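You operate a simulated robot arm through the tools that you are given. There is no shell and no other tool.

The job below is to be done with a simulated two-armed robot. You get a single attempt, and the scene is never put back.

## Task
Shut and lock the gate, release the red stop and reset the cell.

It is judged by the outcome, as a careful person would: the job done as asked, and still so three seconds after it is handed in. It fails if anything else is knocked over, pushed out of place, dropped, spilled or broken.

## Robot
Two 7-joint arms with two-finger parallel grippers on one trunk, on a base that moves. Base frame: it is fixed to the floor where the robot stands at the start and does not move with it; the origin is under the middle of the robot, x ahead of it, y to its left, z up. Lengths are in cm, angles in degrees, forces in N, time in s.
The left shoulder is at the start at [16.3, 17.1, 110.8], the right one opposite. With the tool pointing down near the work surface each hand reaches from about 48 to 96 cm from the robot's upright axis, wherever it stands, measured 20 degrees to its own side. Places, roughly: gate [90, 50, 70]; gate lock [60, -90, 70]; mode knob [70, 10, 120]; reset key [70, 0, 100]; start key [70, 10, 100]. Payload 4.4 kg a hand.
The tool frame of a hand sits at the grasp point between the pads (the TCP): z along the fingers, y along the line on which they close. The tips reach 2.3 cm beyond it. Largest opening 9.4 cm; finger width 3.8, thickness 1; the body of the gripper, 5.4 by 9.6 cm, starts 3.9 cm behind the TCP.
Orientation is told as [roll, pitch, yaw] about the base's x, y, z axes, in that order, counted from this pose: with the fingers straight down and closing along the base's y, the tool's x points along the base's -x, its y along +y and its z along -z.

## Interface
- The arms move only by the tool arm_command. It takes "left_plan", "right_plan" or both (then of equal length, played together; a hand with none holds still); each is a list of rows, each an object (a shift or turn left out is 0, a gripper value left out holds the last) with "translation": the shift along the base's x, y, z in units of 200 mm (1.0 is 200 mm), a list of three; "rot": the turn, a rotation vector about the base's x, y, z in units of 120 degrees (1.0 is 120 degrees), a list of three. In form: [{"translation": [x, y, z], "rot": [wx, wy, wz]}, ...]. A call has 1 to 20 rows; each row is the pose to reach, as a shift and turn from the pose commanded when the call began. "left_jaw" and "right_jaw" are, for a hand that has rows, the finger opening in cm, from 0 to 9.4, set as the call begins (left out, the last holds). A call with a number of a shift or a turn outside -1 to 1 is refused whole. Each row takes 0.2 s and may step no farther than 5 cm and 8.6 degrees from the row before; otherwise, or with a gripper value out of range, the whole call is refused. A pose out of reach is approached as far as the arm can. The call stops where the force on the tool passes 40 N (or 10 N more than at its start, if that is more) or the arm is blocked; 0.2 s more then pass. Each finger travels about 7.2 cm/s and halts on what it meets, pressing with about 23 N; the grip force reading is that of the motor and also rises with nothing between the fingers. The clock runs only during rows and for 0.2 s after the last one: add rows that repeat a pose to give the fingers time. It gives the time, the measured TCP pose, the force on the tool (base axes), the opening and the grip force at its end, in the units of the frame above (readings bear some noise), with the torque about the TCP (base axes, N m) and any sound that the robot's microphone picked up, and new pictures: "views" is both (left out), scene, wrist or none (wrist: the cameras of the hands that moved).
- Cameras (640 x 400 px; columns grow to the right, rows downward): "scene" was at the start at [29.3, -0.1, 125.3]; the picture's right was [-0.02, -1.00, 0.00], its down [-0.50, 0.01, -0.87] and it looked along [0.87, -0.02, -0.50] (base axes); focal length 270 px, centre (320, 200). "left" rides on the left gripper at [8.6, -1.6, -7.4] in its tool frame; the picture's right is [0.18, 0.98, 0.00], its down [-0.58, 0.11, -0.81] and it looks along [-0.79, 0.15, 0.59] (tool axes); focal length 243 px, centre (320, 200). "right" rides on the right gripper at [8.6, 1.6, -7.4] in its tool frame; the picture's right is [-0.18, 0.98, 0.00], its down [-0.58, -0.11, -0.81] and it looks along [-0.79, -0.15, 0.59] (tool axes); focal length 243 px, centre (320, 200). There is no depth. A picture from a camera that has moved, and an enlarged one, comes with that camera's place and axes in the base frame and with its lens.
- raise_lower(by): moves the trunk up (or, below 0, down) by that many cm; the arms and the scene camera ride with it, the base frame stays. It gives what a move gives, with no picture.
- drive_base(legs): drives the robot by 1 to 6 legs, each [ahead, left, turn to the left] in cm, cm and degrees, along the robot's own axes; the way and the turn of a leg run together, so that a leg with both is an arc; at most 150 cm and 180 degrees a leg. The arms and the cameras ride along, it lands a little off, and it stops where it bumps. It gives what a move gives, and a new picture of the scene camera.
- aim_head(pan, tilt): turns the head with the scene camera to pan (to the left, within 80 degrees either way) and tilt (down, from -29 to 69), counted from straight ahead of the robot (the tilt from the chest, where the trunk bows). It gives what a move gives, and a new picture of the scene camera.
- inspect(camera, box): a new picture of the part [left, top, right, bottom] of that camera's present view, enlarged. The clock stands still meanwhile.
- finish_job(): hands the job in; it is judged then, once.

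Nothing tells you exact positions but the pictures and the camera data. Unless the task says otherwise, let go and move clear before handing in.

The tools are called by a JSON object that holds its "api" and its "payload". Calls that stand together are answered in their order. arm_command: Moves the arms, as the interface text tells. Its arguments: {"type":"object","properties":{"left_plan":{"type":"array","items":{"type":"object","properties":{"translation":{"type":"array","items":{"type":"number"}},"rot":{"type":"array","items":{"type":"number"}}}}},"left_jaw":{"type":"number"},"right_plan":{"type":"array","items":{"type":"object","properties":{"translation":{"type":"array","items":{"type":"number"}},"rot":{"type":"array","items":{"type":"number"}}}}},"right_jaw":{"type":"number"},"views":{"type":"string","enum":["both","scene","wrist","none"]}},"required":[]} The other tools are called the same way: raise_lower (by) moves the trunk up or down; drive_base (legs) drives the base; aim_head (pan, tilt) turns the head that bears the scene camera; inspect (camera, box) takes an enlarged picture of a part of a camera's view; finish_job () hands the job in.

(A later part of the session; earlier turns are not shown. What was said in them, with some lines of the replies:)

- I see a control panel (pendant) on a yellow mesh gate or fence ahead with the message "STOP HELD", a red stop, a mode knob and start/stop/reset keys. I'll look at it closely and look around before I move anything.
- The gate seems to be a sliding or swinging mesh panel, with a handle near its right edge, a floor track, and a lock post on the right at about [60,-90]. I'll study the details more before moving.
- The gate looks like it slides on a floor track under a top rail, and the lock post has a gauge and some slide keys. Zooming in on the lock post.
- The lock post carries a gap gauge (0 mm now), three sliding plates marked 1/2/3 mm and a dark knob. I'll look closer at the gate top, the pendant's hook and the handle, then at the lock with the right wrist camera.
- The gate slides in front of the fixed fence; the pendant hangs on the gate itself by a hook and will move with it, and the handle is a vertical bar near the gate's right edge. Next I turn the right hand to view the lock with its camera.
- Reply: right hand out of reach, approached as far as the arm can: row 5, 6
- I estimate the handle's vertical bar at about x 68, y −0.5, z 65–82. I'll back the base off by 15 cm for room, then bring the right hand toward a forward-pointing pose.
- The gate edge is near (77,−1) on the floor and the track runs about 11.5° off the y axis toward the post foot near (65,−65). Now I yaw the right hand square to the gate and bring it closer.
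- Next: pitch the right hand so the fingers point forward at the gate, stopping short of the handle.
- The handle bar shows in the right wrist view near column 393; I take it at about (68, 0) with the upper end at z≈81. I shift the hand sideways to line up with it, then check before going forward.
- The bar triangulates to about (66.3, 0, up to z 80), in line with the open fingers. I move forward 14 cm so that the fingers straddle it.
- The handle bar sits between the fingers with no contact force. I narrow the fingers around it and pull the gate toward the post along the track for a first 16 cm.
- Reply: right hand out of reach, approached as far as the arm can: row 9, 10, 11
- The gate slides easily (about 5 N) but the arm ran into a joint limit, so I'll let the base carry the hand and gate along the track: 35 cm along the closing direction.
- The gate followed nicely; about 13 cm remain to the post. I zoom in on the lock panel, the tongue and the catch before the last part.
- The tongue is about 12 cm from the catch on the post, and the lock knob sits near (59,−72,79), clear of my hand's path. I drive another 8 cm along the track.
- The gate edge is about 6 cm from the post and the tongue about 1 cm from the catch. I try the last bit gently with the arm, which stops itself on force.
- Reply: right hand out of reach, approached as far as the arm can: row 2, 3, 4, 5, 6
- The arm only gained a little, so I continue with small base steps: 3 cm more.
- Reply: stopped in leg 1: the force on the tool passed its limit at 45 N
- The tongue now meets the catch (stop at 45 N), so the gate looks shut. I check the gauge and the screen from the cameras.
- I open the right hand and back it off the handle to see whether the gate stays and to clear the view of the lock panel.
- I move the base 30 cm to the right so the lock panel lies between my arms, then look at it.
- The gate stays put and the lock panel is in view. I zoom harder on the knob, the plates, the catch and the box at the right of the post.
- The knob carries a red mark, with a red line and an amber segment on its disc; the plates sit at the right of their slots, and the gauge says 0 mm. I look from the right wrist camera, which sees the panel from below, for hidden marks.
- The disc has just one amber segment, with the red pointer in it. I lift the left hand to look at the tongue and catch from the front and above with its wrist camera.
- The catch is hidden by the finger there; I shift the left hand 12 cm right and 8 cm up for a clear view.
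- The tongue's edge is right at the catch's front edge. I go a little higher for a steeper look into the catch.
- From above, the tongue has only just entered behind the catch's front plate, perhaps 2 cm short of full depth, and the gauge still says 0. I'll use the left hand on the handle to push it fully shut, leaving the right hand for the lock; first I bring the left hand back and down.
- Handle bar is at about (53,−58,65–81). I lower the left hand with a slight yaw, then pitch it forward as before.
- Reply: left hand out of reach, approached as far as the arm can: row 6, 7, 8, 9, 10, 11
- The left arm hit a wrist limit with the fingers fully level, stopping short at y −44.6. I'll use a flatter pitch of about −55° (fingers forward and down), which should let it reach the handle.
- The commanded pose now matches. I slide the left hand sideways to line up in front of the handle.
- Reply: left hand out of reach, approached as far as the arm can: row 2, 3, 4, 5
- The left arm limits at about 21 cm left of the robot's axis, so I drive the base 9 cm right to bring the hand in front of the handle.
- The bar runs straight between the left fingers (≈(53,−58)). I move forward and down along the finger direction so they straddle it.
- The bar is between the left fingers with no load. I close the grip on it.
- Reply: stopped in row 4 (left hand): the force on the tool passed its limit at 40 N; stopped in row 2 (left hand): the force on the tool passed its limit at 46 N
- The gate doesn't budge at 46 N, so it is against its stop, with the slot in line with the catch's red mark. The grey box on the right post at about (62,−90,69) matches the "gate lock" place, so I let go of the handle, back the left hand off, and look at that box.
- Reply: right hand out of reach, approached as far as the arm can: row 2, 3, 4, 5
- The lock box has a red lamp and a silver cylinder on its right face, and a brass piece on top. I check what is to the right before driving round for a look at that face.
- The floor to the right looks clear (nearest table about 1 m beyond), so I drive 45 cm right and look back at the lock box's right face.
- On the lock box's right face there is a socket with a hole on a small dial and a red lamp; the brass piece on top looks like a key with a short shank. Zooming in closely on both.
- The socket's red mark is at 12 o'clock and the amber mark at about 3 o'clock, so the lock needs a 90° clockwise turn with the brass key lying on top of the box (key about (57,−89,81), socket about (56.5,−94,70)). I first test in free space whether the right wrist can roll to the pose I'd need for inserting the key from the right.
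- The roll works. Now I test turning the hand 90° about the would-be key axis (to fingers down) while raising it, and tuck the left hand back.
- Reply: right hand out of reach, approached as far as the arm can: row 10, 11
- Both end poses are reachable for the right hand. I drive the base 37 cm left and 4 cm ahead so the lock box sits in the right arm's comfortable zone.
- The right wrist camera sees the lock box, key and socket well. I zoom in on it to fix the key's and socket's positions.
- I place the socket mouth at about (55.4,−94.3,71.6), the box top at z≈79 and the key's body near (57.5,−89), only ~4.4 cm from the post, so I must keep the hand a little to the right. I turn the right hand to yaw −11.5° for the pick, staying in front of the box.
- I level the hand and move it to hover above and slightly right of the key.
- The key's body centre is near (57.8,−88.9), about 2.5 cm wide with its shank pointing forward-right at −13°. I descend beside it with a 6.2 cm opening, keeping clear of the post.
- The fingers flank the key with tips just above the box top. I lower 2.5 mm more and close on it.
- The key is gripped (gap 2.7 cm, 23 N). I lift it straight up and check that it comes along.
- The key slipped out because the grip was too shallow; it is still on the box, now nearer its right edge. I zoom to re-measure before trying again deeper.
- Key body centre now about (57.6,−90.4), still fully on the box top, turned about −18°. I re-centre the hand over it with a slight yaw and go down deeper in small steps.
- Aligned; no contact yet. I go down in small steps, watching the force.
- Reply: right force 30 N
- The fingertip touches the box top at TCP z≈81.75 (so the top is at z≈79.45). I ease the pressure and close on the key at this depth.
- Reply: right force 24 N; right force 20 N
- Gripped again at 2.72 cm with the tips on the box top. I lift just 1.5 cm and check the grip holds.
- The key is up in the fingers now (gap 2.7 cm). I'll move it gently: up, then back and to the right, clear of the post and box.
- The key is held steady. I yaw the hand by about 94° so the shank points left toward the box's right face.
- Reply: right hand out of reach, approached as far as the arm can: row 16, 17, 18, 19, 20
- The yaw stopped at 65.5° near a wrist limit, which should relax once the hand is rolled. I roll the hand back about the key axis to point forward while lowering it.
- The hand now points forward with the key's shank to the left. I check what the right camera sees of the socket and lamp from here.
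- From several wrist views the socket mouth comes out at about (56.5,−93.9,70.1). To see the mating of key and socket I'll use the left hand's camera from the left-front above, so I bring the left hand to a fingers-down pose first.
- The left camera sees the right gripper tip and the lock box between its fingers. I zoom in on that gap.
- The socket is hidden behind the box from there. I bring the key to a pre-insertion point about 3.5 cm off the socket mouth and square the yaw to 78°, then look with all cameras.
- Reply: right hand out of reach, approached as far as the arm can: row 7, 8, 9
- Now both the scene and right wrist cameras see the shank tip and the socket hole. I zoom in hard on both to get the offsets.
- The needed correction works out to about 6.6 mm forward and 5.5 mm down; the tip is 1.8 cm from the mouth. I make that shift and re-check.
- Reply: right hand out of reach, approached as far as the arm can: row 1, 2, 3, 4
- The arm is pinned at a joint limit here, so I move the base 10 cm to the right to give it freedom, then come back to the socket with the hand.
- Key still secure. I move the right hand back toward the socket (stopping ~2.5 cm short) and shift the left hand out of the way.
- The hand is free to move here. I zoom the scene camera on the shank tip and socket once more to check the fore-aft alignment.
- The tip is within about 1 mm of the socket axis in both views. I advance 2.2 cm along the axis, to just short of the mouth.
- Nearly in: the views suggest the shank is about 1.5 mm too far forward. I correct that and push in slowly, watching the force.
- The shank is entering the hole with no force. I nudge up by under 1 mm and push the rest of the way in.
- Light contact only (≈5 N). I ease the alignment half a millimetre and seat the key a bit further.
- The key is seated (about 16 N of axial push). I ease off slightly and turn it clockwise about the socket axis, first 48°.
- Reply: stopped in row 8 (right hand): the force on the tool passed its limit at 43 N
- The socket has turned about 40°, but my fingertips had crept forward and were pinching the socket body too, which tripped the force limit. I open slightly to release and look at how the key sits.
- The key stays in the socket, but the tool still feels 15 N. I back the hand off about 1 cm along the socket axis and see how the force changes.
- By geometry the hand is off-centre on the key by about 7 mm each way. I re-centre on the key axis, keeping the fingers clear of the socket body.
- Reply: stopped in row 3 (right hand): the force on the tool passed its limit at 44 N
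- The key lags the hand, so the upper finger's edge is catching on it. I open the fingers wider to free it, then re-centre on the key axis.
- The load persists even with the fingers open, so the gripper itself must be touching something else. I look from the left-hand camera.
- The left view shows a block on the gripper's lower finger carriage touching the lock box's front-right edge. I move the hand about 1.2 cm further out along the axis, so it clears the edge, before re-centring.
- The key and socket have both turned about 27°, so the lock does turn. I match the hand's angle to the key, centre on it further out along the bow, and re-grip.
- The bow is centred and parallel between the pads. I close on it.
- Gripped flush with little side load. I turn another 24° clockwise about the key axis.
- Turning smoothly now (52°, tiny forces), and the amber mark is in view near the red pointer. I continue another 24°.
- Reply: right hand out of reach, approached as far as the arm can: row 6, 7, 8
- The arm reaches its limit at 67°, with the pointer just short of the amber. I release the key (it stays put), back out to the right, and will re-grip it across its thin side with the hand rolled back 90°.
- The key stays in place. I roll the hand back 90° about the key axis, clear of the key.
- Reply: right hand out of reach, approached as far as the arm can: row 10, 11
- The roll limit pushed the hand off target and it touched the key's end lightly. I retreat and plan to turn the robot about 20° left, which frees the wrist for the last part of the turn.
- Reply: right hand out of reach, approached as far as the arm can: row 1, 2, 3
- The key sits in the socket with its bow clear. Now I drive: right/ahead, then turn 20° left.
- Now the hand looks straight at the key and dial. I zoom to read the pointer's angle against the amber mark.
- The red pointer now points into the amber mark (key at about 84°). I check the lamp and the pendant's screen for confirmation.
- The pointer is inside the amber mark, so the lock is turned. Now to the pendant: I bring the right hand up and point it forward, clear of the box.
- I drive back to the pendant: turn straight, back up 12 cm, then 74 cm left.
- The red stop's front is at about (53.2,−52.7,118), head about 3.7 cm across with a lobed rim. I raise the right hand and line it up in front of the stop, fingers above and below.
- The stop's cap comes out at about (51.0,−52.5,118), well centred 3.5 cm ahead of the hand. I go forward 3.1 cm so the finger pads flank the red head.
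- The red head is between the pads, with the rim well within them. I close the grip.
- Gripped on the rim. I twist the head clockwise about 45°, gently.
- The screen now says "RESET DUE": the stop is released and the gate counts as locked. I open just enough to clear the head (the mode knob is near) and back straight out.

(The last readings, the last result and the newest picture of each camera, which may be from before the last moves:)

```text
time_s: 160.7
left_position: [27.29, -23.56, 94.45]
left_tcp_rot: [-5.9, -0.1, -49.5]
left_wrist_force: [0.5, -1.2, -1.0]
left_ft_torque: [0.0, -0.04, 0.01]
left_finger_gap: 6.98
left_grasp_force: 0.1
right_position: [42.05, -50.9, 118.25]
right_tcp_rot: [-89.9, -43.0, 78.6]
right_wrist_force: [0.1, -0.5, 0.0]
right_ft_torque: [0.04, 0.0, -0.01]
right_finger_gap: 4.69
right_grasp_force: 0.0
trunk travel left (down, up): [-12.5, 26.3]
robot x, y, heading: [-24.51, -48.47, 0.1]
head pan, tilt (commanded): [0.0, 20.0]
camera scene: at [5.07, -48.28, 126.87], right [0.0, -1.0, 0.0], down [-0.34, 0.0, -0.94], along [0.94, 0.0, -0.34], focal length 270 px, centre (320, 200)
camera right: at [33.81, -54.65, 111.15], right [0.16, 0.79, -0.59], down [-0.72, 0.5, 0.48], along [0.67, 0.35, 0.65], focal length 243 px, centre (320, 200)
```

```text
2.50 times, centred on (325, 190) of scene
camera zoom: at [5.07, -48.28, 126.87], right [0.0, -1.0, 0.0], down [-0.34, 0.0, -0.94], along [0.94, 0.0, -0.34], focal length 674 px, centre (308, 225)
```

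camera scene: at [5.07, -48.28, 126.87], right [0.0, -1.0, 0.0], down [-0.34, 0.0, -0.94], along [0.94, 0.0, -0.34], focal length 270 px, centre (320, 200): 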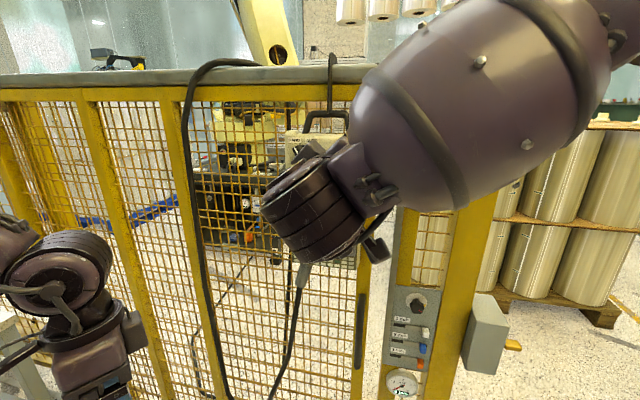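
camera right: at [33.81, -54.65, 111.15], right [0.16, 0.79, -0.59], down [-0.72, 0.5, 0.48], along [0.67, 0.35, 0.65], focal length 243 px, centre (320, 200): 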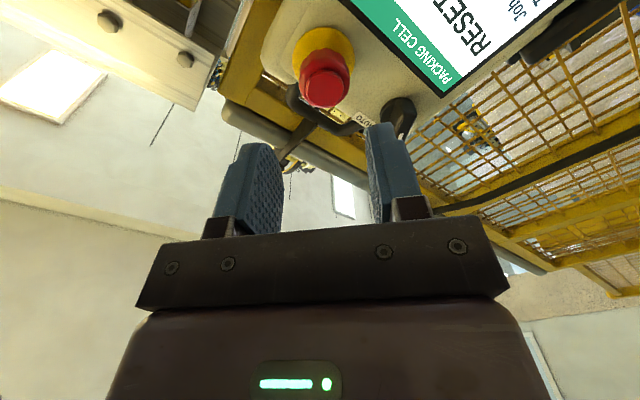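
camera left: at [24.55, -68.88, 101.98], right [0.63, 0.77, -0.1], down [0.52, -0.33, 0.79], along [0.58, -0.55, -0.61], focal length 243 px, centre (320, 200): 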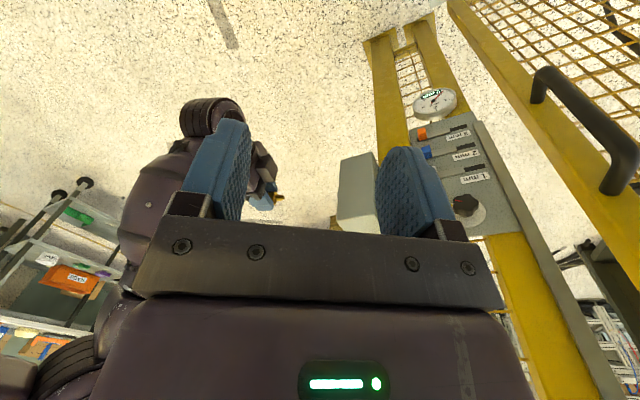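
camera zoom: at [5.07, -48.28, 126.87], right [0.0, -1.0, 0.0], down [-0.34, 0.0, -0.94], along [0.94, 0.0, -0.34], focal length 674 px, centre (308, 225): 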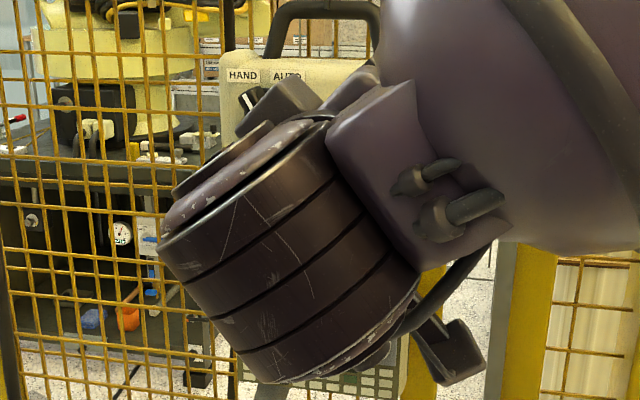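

Next I press RESET with the closed fingertips; I place it at about (53.2,−53.3,98.7). I roll the hand back and lower it in front of the key.

{"api": "arm_command", "payload": {"right_plan": [{"translation": [-0.02, -0.01, -0.14], "rot": [-0.0585, 0.0117, 0]}, {"translation": [-0.03, -0.02, -0.3], "rot": [-0.117, 0.0234, 0]}, {"translation": [-0.03, -0.03, -0.47], "rot": [-0.1755, 0.0351, 0]}, {"translation": [-0.03, -0.04, -0.64], "rot": [-0.234, 0.0468, 0]}, {"translation": [-0.03, -0.05, -0.81], "rot": [-0.2925, 0.0585, 0]}, {"translation": [-0.03, -0.05, -0.975], "rot": [-0.351, 0.0702, 0]}], "right_jaw": 0, "views": "both"}}

{"api": "inspect", "payload": {"camera": "right", "box": [220, 30, 440, 220]}}

```text
time_s: 162.1
left_position: [27.38, -23.38, 94.3]
left_tcp_rot: [-6.0, -0.1, -49.4]
left_wrist_force: [0.0, 0.7, 0.1]
left_ft_torque: [-0.06, 0.04, -0.02]
left_finger_gap: 7.01
left_grasp_force: 0.0
right_position: [41.43, -51.72, 98.35]
right_tcp_rot: [-89.9, 0.0, 78.7]
right_wrist_force: [0.5, -1.1, 0.1]
right_ft_torque: [-0.01, 0.01, 0.01]
right_finger_gap: 0.02
right_grasp_force: 23.0
trunk travel left (down, up): [-12.5, 26.3]
robot x, y, heading: [-24.25, -47.92, 0.3]
head pan, tilt (commanded): [0.0, 20.0]
camera scene: at [5.15, -48.23, 126.84], right [0.0, -1.0, 0.0], down [-0.34, 0.0, -0.94], along [0.94, 0.0, -0.34], focal length 270 px, centre (320, 200)
camera right: at [32.52, -58.89, 96.7], right [0.03, 0.18, -0.98], down [-0.68, 0.73, 0.11], along [0.74, 0.66, 0.15], focal length 243 px, centre (320, 200)
```

scene: 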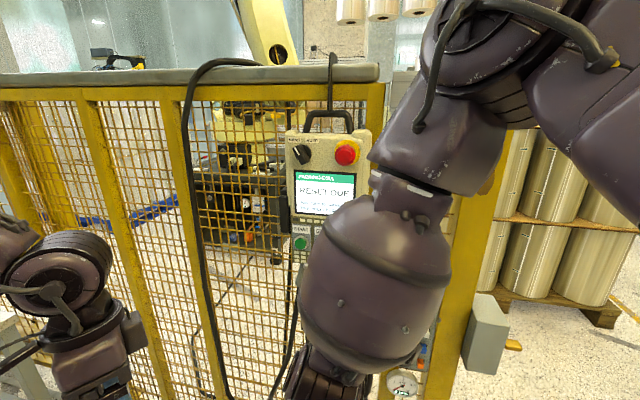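
right: 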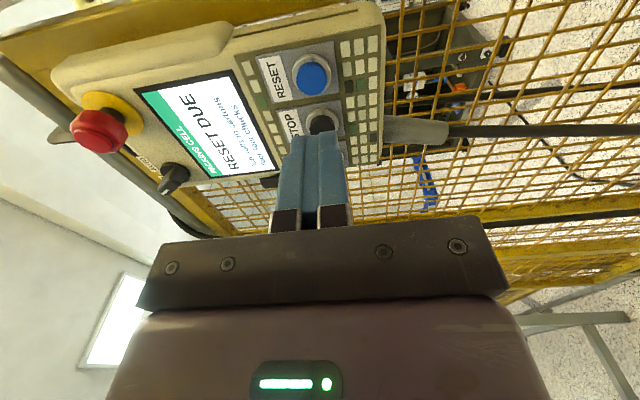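

```text
2.11 times, centred on (330, 125) of right
camera zoom: at [32.52, -58.89, 96.7], right [0.03, 0.18, -0.98], down [-0.68, 0.73, 0.11], along [0.74, 0.66, 0.15], focal length 511 px, centre (299, 358)
```

zoom: 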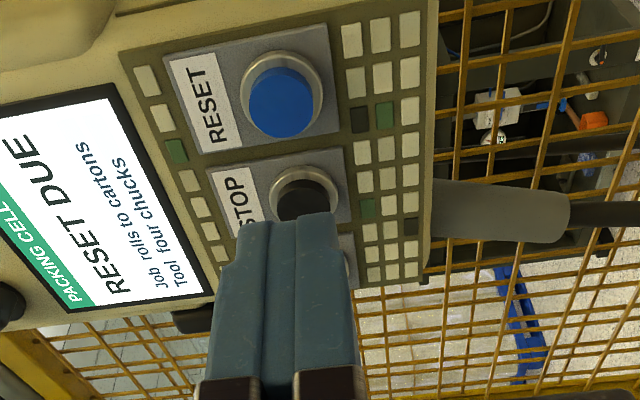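

RESET shows clearly at about (53.25,−53.4,99.1). I line the closed fingertips up on its axis and stop about 1.7 cm short.

{"api": "arm_command", "payload": {"right_plan": [{"translation": [0.02, 0.03, 0.0375]}, {"translation": [0.12, 0.012, 0.0375]}, {"translation": [0.22, -0.009, 0.0375]}, {"translation": [0.32, -0.029, 0.0375]}, {"translation": [0.395, -0.045, 0.0375]}], "views": "none"}}

{"api": "inspect", "payload": {"camera": "right", "box": [230, 60, 410, 220]}}

```text
time_s: 163.3
left_position: [27.35, -23.4, 94.47]
left_tcp_rot: [-6.0, 0.0, -49.6]
left_wrist_force: [-0.1, 0.2, 0.4]
left_ft_torque: [-0.01, -0.02, -0.01]
left_finger_gap: 7.0
left_grasp_force: 0.1
right_position: [49.52, -52.77, 99.39]
right_tcp_rot: [-89.9, 0.0, 78.7]
right_wrist_force: [0.5, 0.0, 0.4]
right_ft_torque: [-0.03, 0.03, 0.02]
right_finger_gap: 0.0
right_grasp_force: 22.8
trunk travel left (down, up): [-12.5, 26.3]
robot x, y, heading: [-24.63, -48.62, 0.3]
head pan, tilt (commanded): [0.0, 20.0]
```

```text
2.50 times, centred on (320, 140) of right
camera zoom: at [40.55, -59.84, 97.64], right [0.03, 0.18, -0.98], down [-0.68, 0.73, 0.11], along [0.74, 0.66, 0.15], focal length 606 px, centre (320, 350)
```

zoom: 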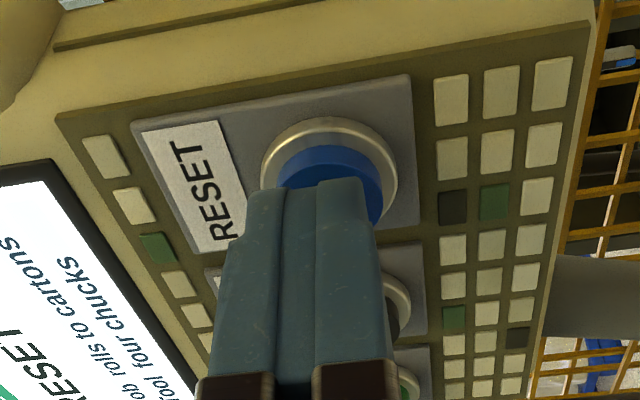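

Aligned, just 3 mm high. I lower slightly and press forward slowly.

{"api": "arm_command", "payload": {"right_plan": [{"translation": [0.0, 0.0, -0.0165]}, {"translation": [0.0245, -0.0049, -0.0165]}, {"translation": [0.049, -0.0098, -0.0165]}, {"translation": [0.0686, -0.0137, -0.0165]}, {"translation": [0.0784, -0.0157, -0.0165]}], "views": "none"}}

{"api": "inspect", "payload": {"camera": "right", "box": [200, 40, 440, 220]}}

```text
time_s: 164.5
left_position: [27.18, -23.49, 94.54]
left_tcp_rot: [-5.9, -0.1, -49.6]
left_wrist_force: [-0.5, 0.0, -0.4]
left_ft_torque: [0.03, -0.04, 0.01]
left_finger_gap: 7.02
left_grasp_force: 0.0
right_position: [50.77, -53.02, 98.91]
right_tcp_rot: [-89.9, 0.0, 78.6]
right_wrist_force: [-9.8, 0.1, -1.6]
right_ft_torque: [-0.01, 0.05, -0.16]
right_finger_gap: 0.02
right_grasp_force: 22.9
trunk travel left (down, up): [-12.5, 26.3]
robot x, y, heading: [-24.21, -48.64, 0.2]
head pan, tilt (commanded): [0.0, 20.0]
heard: click
```

```text
2.22 times, centred on (320, 130) of right
camera zoom: at [41.91, -60.08, 97.27], right [0.03, 0.18, -0.98], down [-0.68, 0.73, 0.11], along [0.74, 0.66, 0.15], focal length 539 px, centre (320, 356)
```

zoom: 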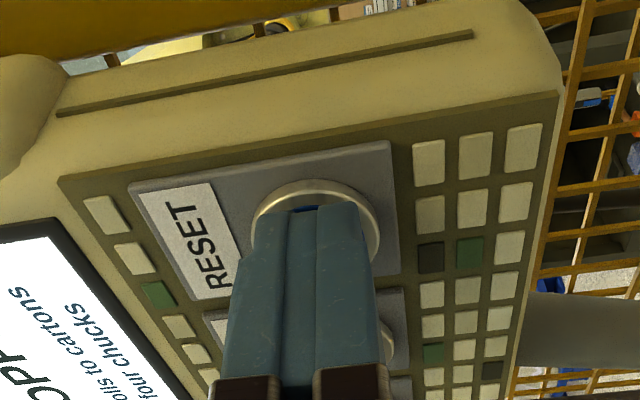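

A click was heard and the screen text changed. I release the key straight back and read the screen.

{"api": "arm_command", "payload": {"right_plan": [{"translation": [-0.03, 0.006, 0]}, {"translation": [-0.1, 0.02, 0]}, {"translation": [-0.22, 0.044, 0]}, {"translation": [-0.36, 0.072, 0]}, {"translation": [-0.5, 0.1, 0]}], "views": "both"}}

{"api": "inspect", "payload": {"camera": "right", "box": [60, 0, 420, 220]}}

{"api": "inspect", "payload": {"camera": "scene", "box": [270, 110, 380, 270]}}

```text
time_s: 165.7
left_position: [27.32, -23.4, 94.5]
left_tcp_rot: [-5.8, -0.2, -49.5]
left_wrist_force: [0.6, 0.1, -0.1]
left_ft_torque: [0.0, -0.03, 0.01]
left_finger_gap: 6.99
left_grasp_force: 0.1
right_position: [40.75, -50.71, 98.89]
right_tcp_rot: [-90.0, 0.0, 78.7]
right_wrist_force: [0.1, 0.0, 0.3]
right_ft_torque: [0.0, -0.01, -0.03]
right_finger_gap: 0.01
right_grasp_force: 22.9
trunk travel left (down, up): [-12.5, 26.3]
robot x, y, heading: [-24.29, -48.33, 0.3]
head pan, tilt (commanded): [0.0, 20.0]
camera scene: at [5.03, -48.25, 126.89], right [0.0, -1.0, 0.0], down [-0.34, 0.0, -0.94], along [0.94, 0.0, -0.34], focal length 270 px, centre (320, 200)
camera right: at [31.82, -57.78, 97.2], right [0.04, 0.18, -0.98], down [-0.68, 0.73, 0.11], along [0.74, 0.66, 0.15], focal length 243 px, centre (320, 200)
```

scene: 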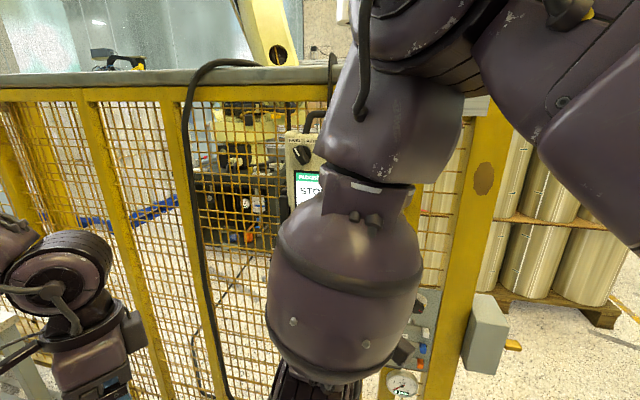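
right: 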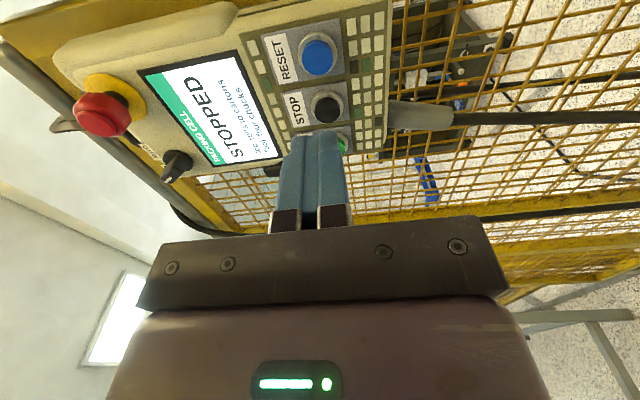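

```text
1.78 times, centred on (240, 110) of right
camera zoom: at [31.82, -57.78, 97.2], right [0.04, 0.18, -0.98], down [-0.68, 0.73, 0.11], along [0.74, 0.66, 0.15], focal length 431 px, centre (462, 360)
```

zoom: 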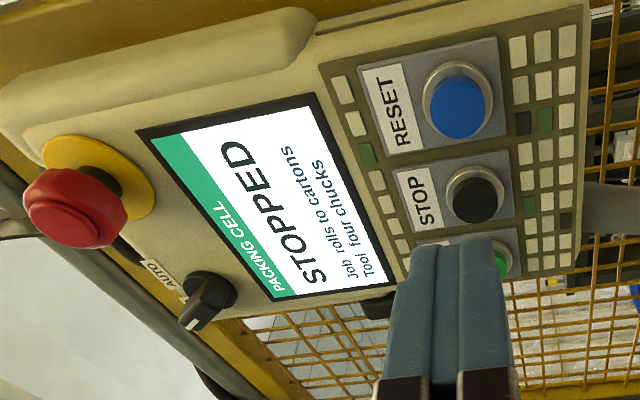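

```text
2.50 times, centred on (325, 190) of scene
camera zoom: at [5.03, -48.25, 126.89], right [0.0, -1.0, 0.0], down [-0.34, 0.0, -0.94], along [0.94, 0.0, -0.34], focal length 674 px, centre (308, 225)
```

zoom: 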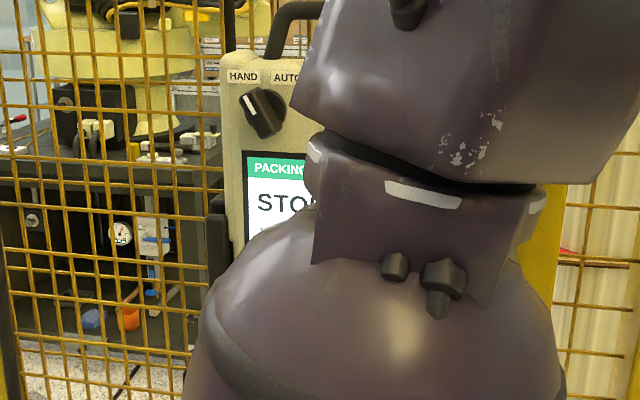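

The screen now reads "STOPPED" — the reset was accepted with no fault. I tuck the right hand and drive over for a last check of the lock pointer, gate and key.

{"api": "arm_command", "payload": {"right_plan": [{"translation": [-0.08, -0.01, -0.02], "rot": [0.0, 0.0, 0]}, {"translation": [-0.12, -0.03, -0.1], "rot": [0.0114, 0.0572, 0]}, {"translation": [-0.12, -0.05, -0.2], "rot": [0.0229, 0.1143, 0]}, {"translation": [-0.12, -0.07, -0.31], "rot": [0.0343, 0.1715, 0]}, {"translation": [-0.12, -0.09, -0.42], "rot": [0.0458, 0.2287, 0]}, {"translation": [-0.12, -0.12, -0.53], "rot": [0.0572, 0.2858, 0]}, {"translation": [-0.12, -0.14, -0.64], "rot": [0.0687, 0.343, 0]}, {"translation": [-0.12, -0.16, -0.75], "rot": [0.0801, 0.4002, 0]}, {"translation": [-0.12, -0.18, -0.85], "rot": [0.0916, 0.4573, 0]}, {"translation": [-0.12, -0.19, -0.94], "rot": [0.103, 0.5145, 0]}], "right_jaw": 3, "views": "none"}}

{"api": "drive_base", "payload": {"legs": [[-2, -60, 0]]}}

{"api": "aim_head", "payload": {"pan": 15, "tilt": 35}}

```text
time_s: 167.9
left_position: [27.19, -23.49, 94.44]
left_tcp_rot: [-5.9, -0.1, -49.5]
left_wrist_force: [-0.3, -0.5, 0.7]
left_ft_torque: [0.0, 0.0, -0.01]
left_finger_gap: 7.0
left_grasp_force: 0.0
right_position: [38.64, -54.83, 80.01]
right_tcp_rot: [-26.8, -0.1, 78.7]
right_wrist_force: [-0.1, -0.1, -0.4]
right_ft_torque: [0.02, 0.03, -0.01]
right_finger_gap: 3.01
right_grasp_force: 0.1
trunk travel left (down, up): [-12.5, 26.3]
robot x, y, heading: [-24.55, -48.72, 0.1]
head pan, tilt (commanded): [0.0, 20.0]
```

```text
time_s: 173.6
left_position: [25.46, -83.23, 94.49]
left_tcp_rot: [-6.0, -0.1, -49.6]
left_wrist_force: [0.0, 0.0, 0.4]
left_ft_torque: [0.0, -0.03, 0.02]
left_finger_gap: 6.98
left_grasp_force: 0.0
right_position: [36.62, -114.69, 80.08]
right_tcp_rot: [-27.1, 0.0, 78.5]
right_wrist_force: [0.1, 0.0, 0.4]
right_ft_torque: [-0.02, -0.02, -0.02]
right_finger_gap: 2.98
right_grasp_force: 0.0
trunk travel left (down, up): [-12.5, 26.3]
robot x, y, heading: [-26.34, -108.23, 0.3]
head pan, tilt (commanded): [0.0, 20.0]
camera scene: at [3.18, -108.0, 126.87], right [0.0, -1.0, 0.0], down [-0.34, 0.0, -0.94], along [0.94, 0.0, -0.34], focal length 270 px, centre (320, 200)
```

scene: 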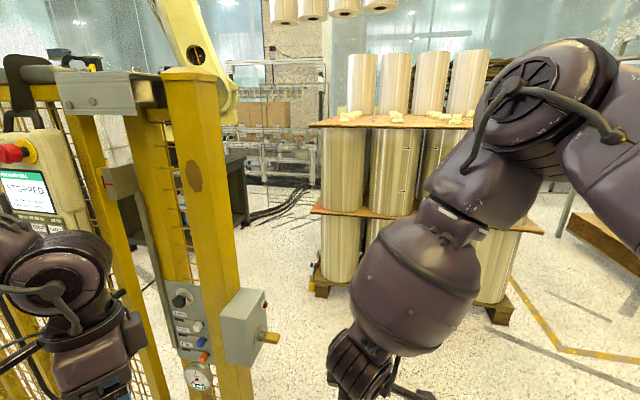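

```text
time_s: 174.4
left_position: [25.5, -83.23, 94.51]
left_tcp_rot: [-5.9, -0.1, -49.8]
left_wrist_force: [0.3, 0.1, -0.3]
left_ft_torque: [0.04, 0.01, 0.03]
left_finger_gap: 7.02
left_grasp_force: 0.1
right_position: [36.6, -114.64, 80.0]
right_tcp_rot: [-27.0, -0.1, 78.5]
right_wrist_force: [-0.4, 0.1, 0.3]
right_ft_torque: [0.0, 0.01, 0.02]
right_finger_gap: 2.98
right_grasp_force: 0.1
trunk travel left (down, up): [-12.5, 26.3]
robot x, y, heading: [-26.34, -108.12, -0.1]
head pan, tilt (commanded): [15.0, 35.0]
camera scene: at [2.38, -105.71, 124.49], right [0.26, -0.97, 0.0], down [-0.55, -0.15, -0.82], along [0.79, 0.21, -0.57], focal length 270 px, centre (320, 200)
```

scene: 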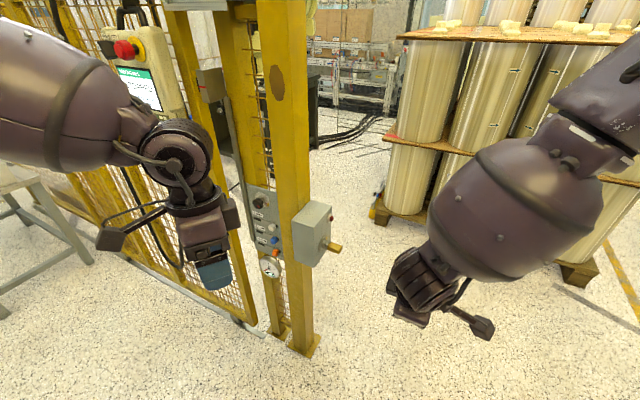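

{"api": "inspect", "payload": {"camera": "scene", "box": [290, 195, 350, 270]}}

{"api": "inspect", "payload": {"camera": "scene", "box": [318, 226, 346, 254]}}

{"api": "inspect", "payload": {"camera": "scene", "box": [180, 40, 260, 110]}}

{"api": "inspect", "payload": {"camera": "right", "box": [220, 60, 420, 220]}}

```text
5.33 times, centred on (320, 232) of scene
camera zoom: at [2.38, -105.71, 124.49], right [0.26, -0.97, 0.0], down [-0.55, -0.15, -0.82], along [0.79, 0.21, -0.57], focal length 1438 px, centre (320, 27)
```

zoom: 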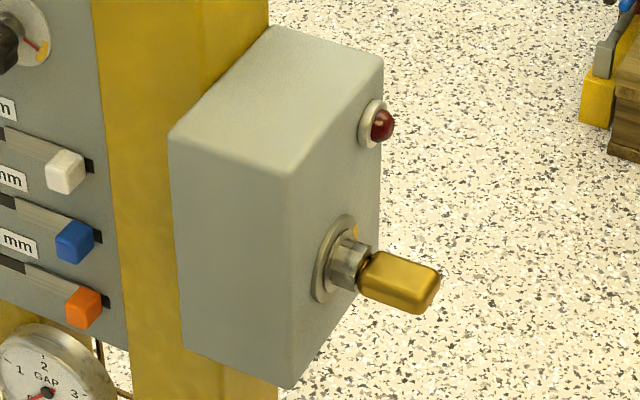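

```text
14.29 times, centred on (332, 240) of scene
camera zoom: at [2.38, -105.71, 124.49], right [0.26, -0.97, 0.0], down [-0.55, -0.15, -0.82], along [0.79, 0.21, -0.57], focal length 3853 px, centre (149, -371)
```

zoom: 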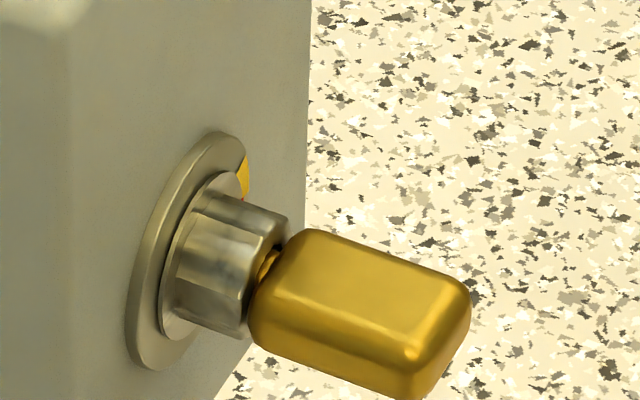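

```text
5.71 times, centred on (220, 75) of scene
camera zoom: at [2.38, -105.71, 124.49], right [0.26, -0.97, 0.0], down [-0.55, -0.15, -0.82], along [0.79, 0.21, -0.57], focal length 1541 px, centre (891, 914)
```

zoom: 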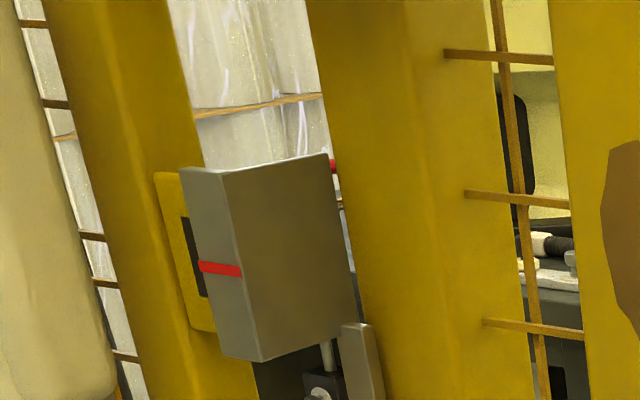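

```text
2.50 times, centred on (320, 140) of right
camera zoom: at [30.27, -122.27, 85.94], right [-0.82, 0.36, -0.45], down [-0.15, 0.62, 0.77], along [0.55, 0.7, -0.46], focal length 606 px, centre (320, 350)
```

zoom: 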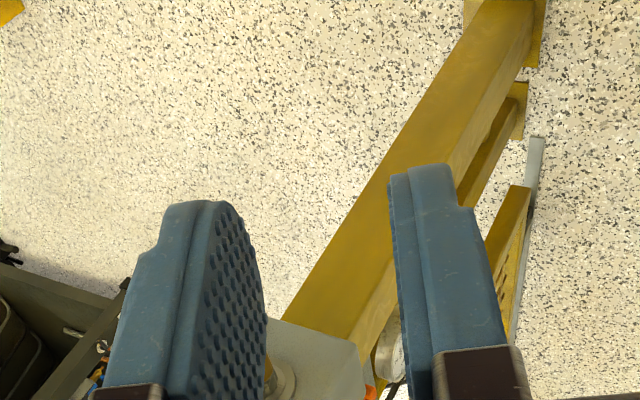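

From this side the pointer is hidden behind the socket. I raise the right hand a little so its camera can see the dial.

{"api": "arm_command", "payload": {"right_plan": [{"translation": [0.1, 0.07, 0.15]}, {"translation": [0.2, 0.13, 0.28]}, {"translation": [0.3, 0.2, 0.4]}, {"translation": [0.3, 0.2, 0.45]}], "right_jaw": 8, "views": "wrist"}}

{"api": "inspect", "payload": {"camera": "right", "box": [300, 120, 370, 190]}}

```text
time_s: 175.4
left_position: [25.56, -83.25, 94.53]
left_tcp_rot: [-6.0, -0.1, -49.6]
left_wrist_force: [-1.0, -1.1, 0.2]
left_ft_torque: [-0.01, -0.01, -0.01]
left_finger_gap: 7.0
left_grasp_force: 0.1
right_position: [42.74, -110.53, 89.36]
right_tcp_rot: [-27.0, 0.0, 78.5]
right_wrist_force: [-0.5, 0.3, 0.3]
right_ft_torque: [0.03, 0.02, 0.02]
right_finger_gap: 7.98
right_grasp_force: 0.1
trunk travel left (down, up): [-12.5, 26.3]
robot x, y, heading: [-26.55, -108.18, -0.1]
head pan, tilt (commanded): [15.0, 35.0]
camera right: at [36.33, -118.24, 95.14], right [-0.82, 0.36, -0.45], down [-0.15, 0.62, 0.77], along [0.55, 0.7, -0.46], focal length 243 px, centre (320, 200)
```

right: 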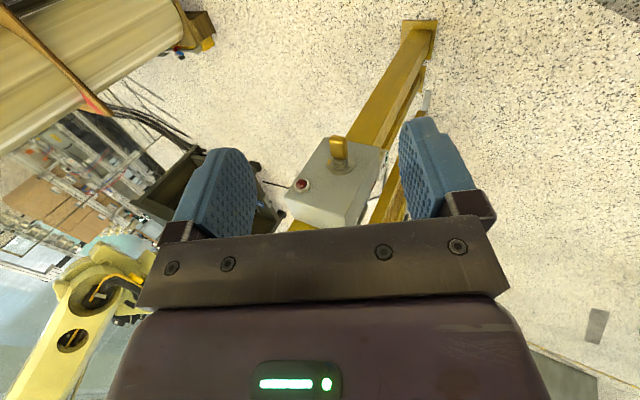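

```text
5.71 times, centred on (335, 155) of right
camera zoom: at [36.33, -118.24, 95.14], right [-0.82, 0.36, -0.45], down [-0.15, 0.62, 0.77], along [0.55, 0.7, -0.46], focal length 1386 px, centre (234, 457)
```

zoom: 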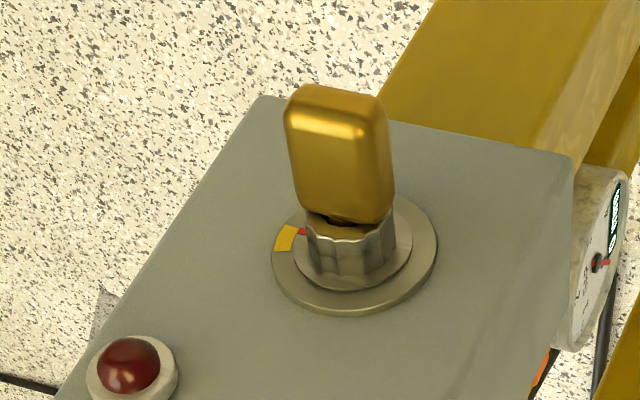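

{"api": "inspect", "payload": {"camera": "right", "box": [324, 154, 350, 176]}}

{"api": "inspect", "payload": {"camera": "right", "box": [286, 165, 326, 200]}}

```text
16.00 times, centred on (337, 165) of right
camera zoom: at [36.33, -118.24, 95.14], right [-0.82, 0.36, -0.45], down [-0.15, 0.62, 0.77], along [0.55, 0.7, -0.46], focal length 3882 px, centre (48, 760)
```

zoom: 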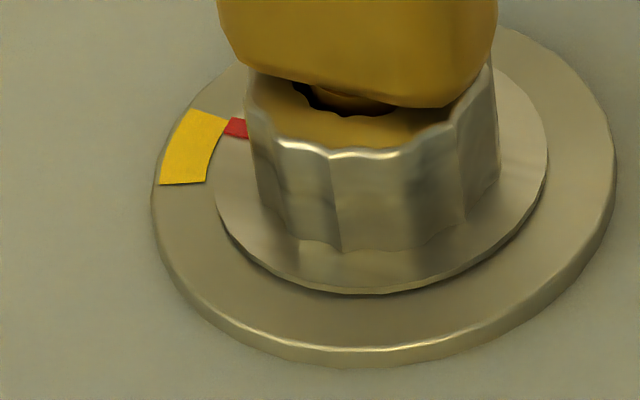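

```text
11.43 times, centred on (306, 182) of right
camera zoom: at [36.33, -118.24, 95.14], right [-0.82, 0.36, -0.45], down [-0.15, 0.62, 0.77], along [0.55, 0.7, -0.46], focal length 2773 px, centre (480, 400)
```

zoom: 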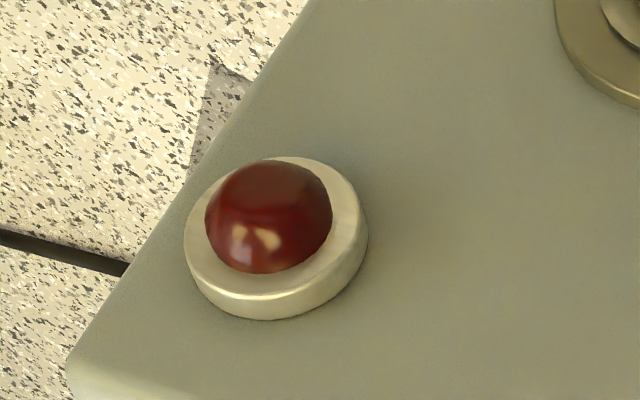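

The red pointer lies within the amber mark, the key is steady in the socket, the gate is home and the screen says "STOPPED". I pull the right hand back clear and take one last look at the screen.

{"api": "arm_command", "payload": {"right_plan": [{"translation": [-0.1, -0.05, 0.0]}, {"translation": [-0.2, -0.1, 0.0]}, {"translation": [-0.3, -0.15, 0.0]}], "views": "none"}}

{"api": "aim_head", "payload": {"pan": 35, "tilt": 18}}

{"api": "inspect", "payload": {"camera": "scene", "box": [180, 60, 420, 240]}}

```text
time_s: 176.2
left_position: [25.51, -83.2, 94.55]
left_tcp_rot: [-5.9, -0.1, -49.8]
left_wrist_force: [-0.2, 0.1, 0.4]
left_ft_torque: [0.0, 0.04, 0.01]
left_finger_gap: 6.97
left_grasp_force: 0.0
right_position: [36.87, -113.57, 88.97]
right_tcp_rot: [-27.0, 0.0, 78.5]
right_wrist_force: [-0.6, 0.0, -0.1]
right_ft_torque: [0.02, -0.01, 0.0]
right_finger_gap: 8.02
right_grasp_force: 0.1
trunk travel left (down, up): [-12.5, 26.3]
robot x, y, heading: [-26.8, -107.94, 0.2]
head pan, tilt (commanded): [15.0, 35.0]
```

```text
time_s: 177.0
left_position: [25.45, -83.38, 94.41]
left_tcp_rot: [-5.9, -0.1, -49.7]
left_wrist_force: [0.0, -1.2, 0.4]
left_ft_torque: [-0.01, 0.01, -0.03]
left_finger_gap: 7.01
left_grasp_force: 0.0
right_position: [37.01, -113.6, 88.92]
right_tcp_rot: [-27.0, 0.0, 78.5]
right_wrist_force: [-0.2, 0.2, -0.7]
right_ft_torque: [0.01, -0.03, 0.0]
right_finger_gap: 8.01
right_grasp_force: 0.1
trunk travel left (down, up): [-12.5, 26.3]
robot x, y, heading: [-26.35, -108.01, -0.0]
head pan, tilt (commanded): [35.0, 18.0]
camera scene: at [1.52, -102.64, 127.19], right [0.57, -0.82, 0.0], down [-0.25, -0.18, -0.95], along [0.78, 0.54, -0.31], focal length 270 px, centre (320, 200)
```

scene: 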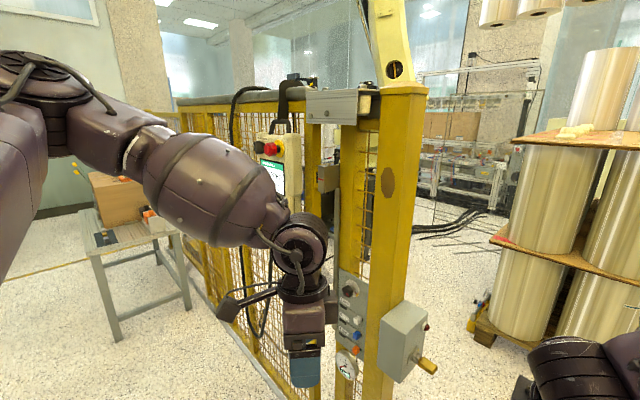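

```text
2.22 times, centred on (300, 150) of scene
camera zoom: at [1.52, -102.64, 127.19], right [0.57, -0.82, 0.0], down [-0.25, -0.18, -0.95], along [0.78, 0.54, -0.31], focal length 599 px, centre (364, 311)
```

zoom: 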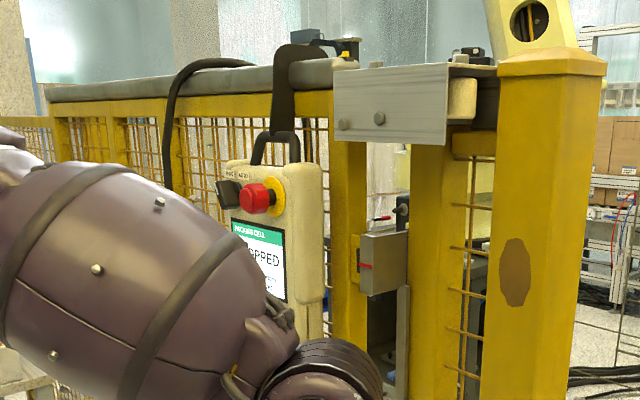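

The gate is shut against its catch and the lock pointer is in the amber. The stop is out, the screen reads "STOPPED", and both hands are clear. I hand the job in.

{"api": "finish_job", "payload": {}}

```text
The job is handed in.
```

The gate is shut and locked, the red stop is released, and the cell is reset. The pendant's screen reads "STOPPED" with no fault shown, and I've handed the job in.

- **Gate:** it sits against its stop with the tongue only just inside the catch. It did not move when I pushed it with about 46 N. I read that as fully shut.
- **Lock:** I turned it with the brass key that was lying on top of the lock box. The red pointer is inside the amber mark. I left the key in the lock.
- **Stop and reset:** twisting the stop clockwise changed the screen from "STOP HELD" to "RESET DUE". Pressing RESET then clicked and gave "STOPPED".

**Not confirmed:** the red lamp on the lock box stayed dark throughout. I'm relying on the pointer and on the reset being accepted as proof that it locked.

**Key handling:** the key slipped out of the gripper once, but it stayed on the box. The gripper also bumped it lightly in the lock, which seems to have turned it the last few degrees into the amber.

I did not touch the gap plates and their knob, the mode knob (still on HAND) or the START key.
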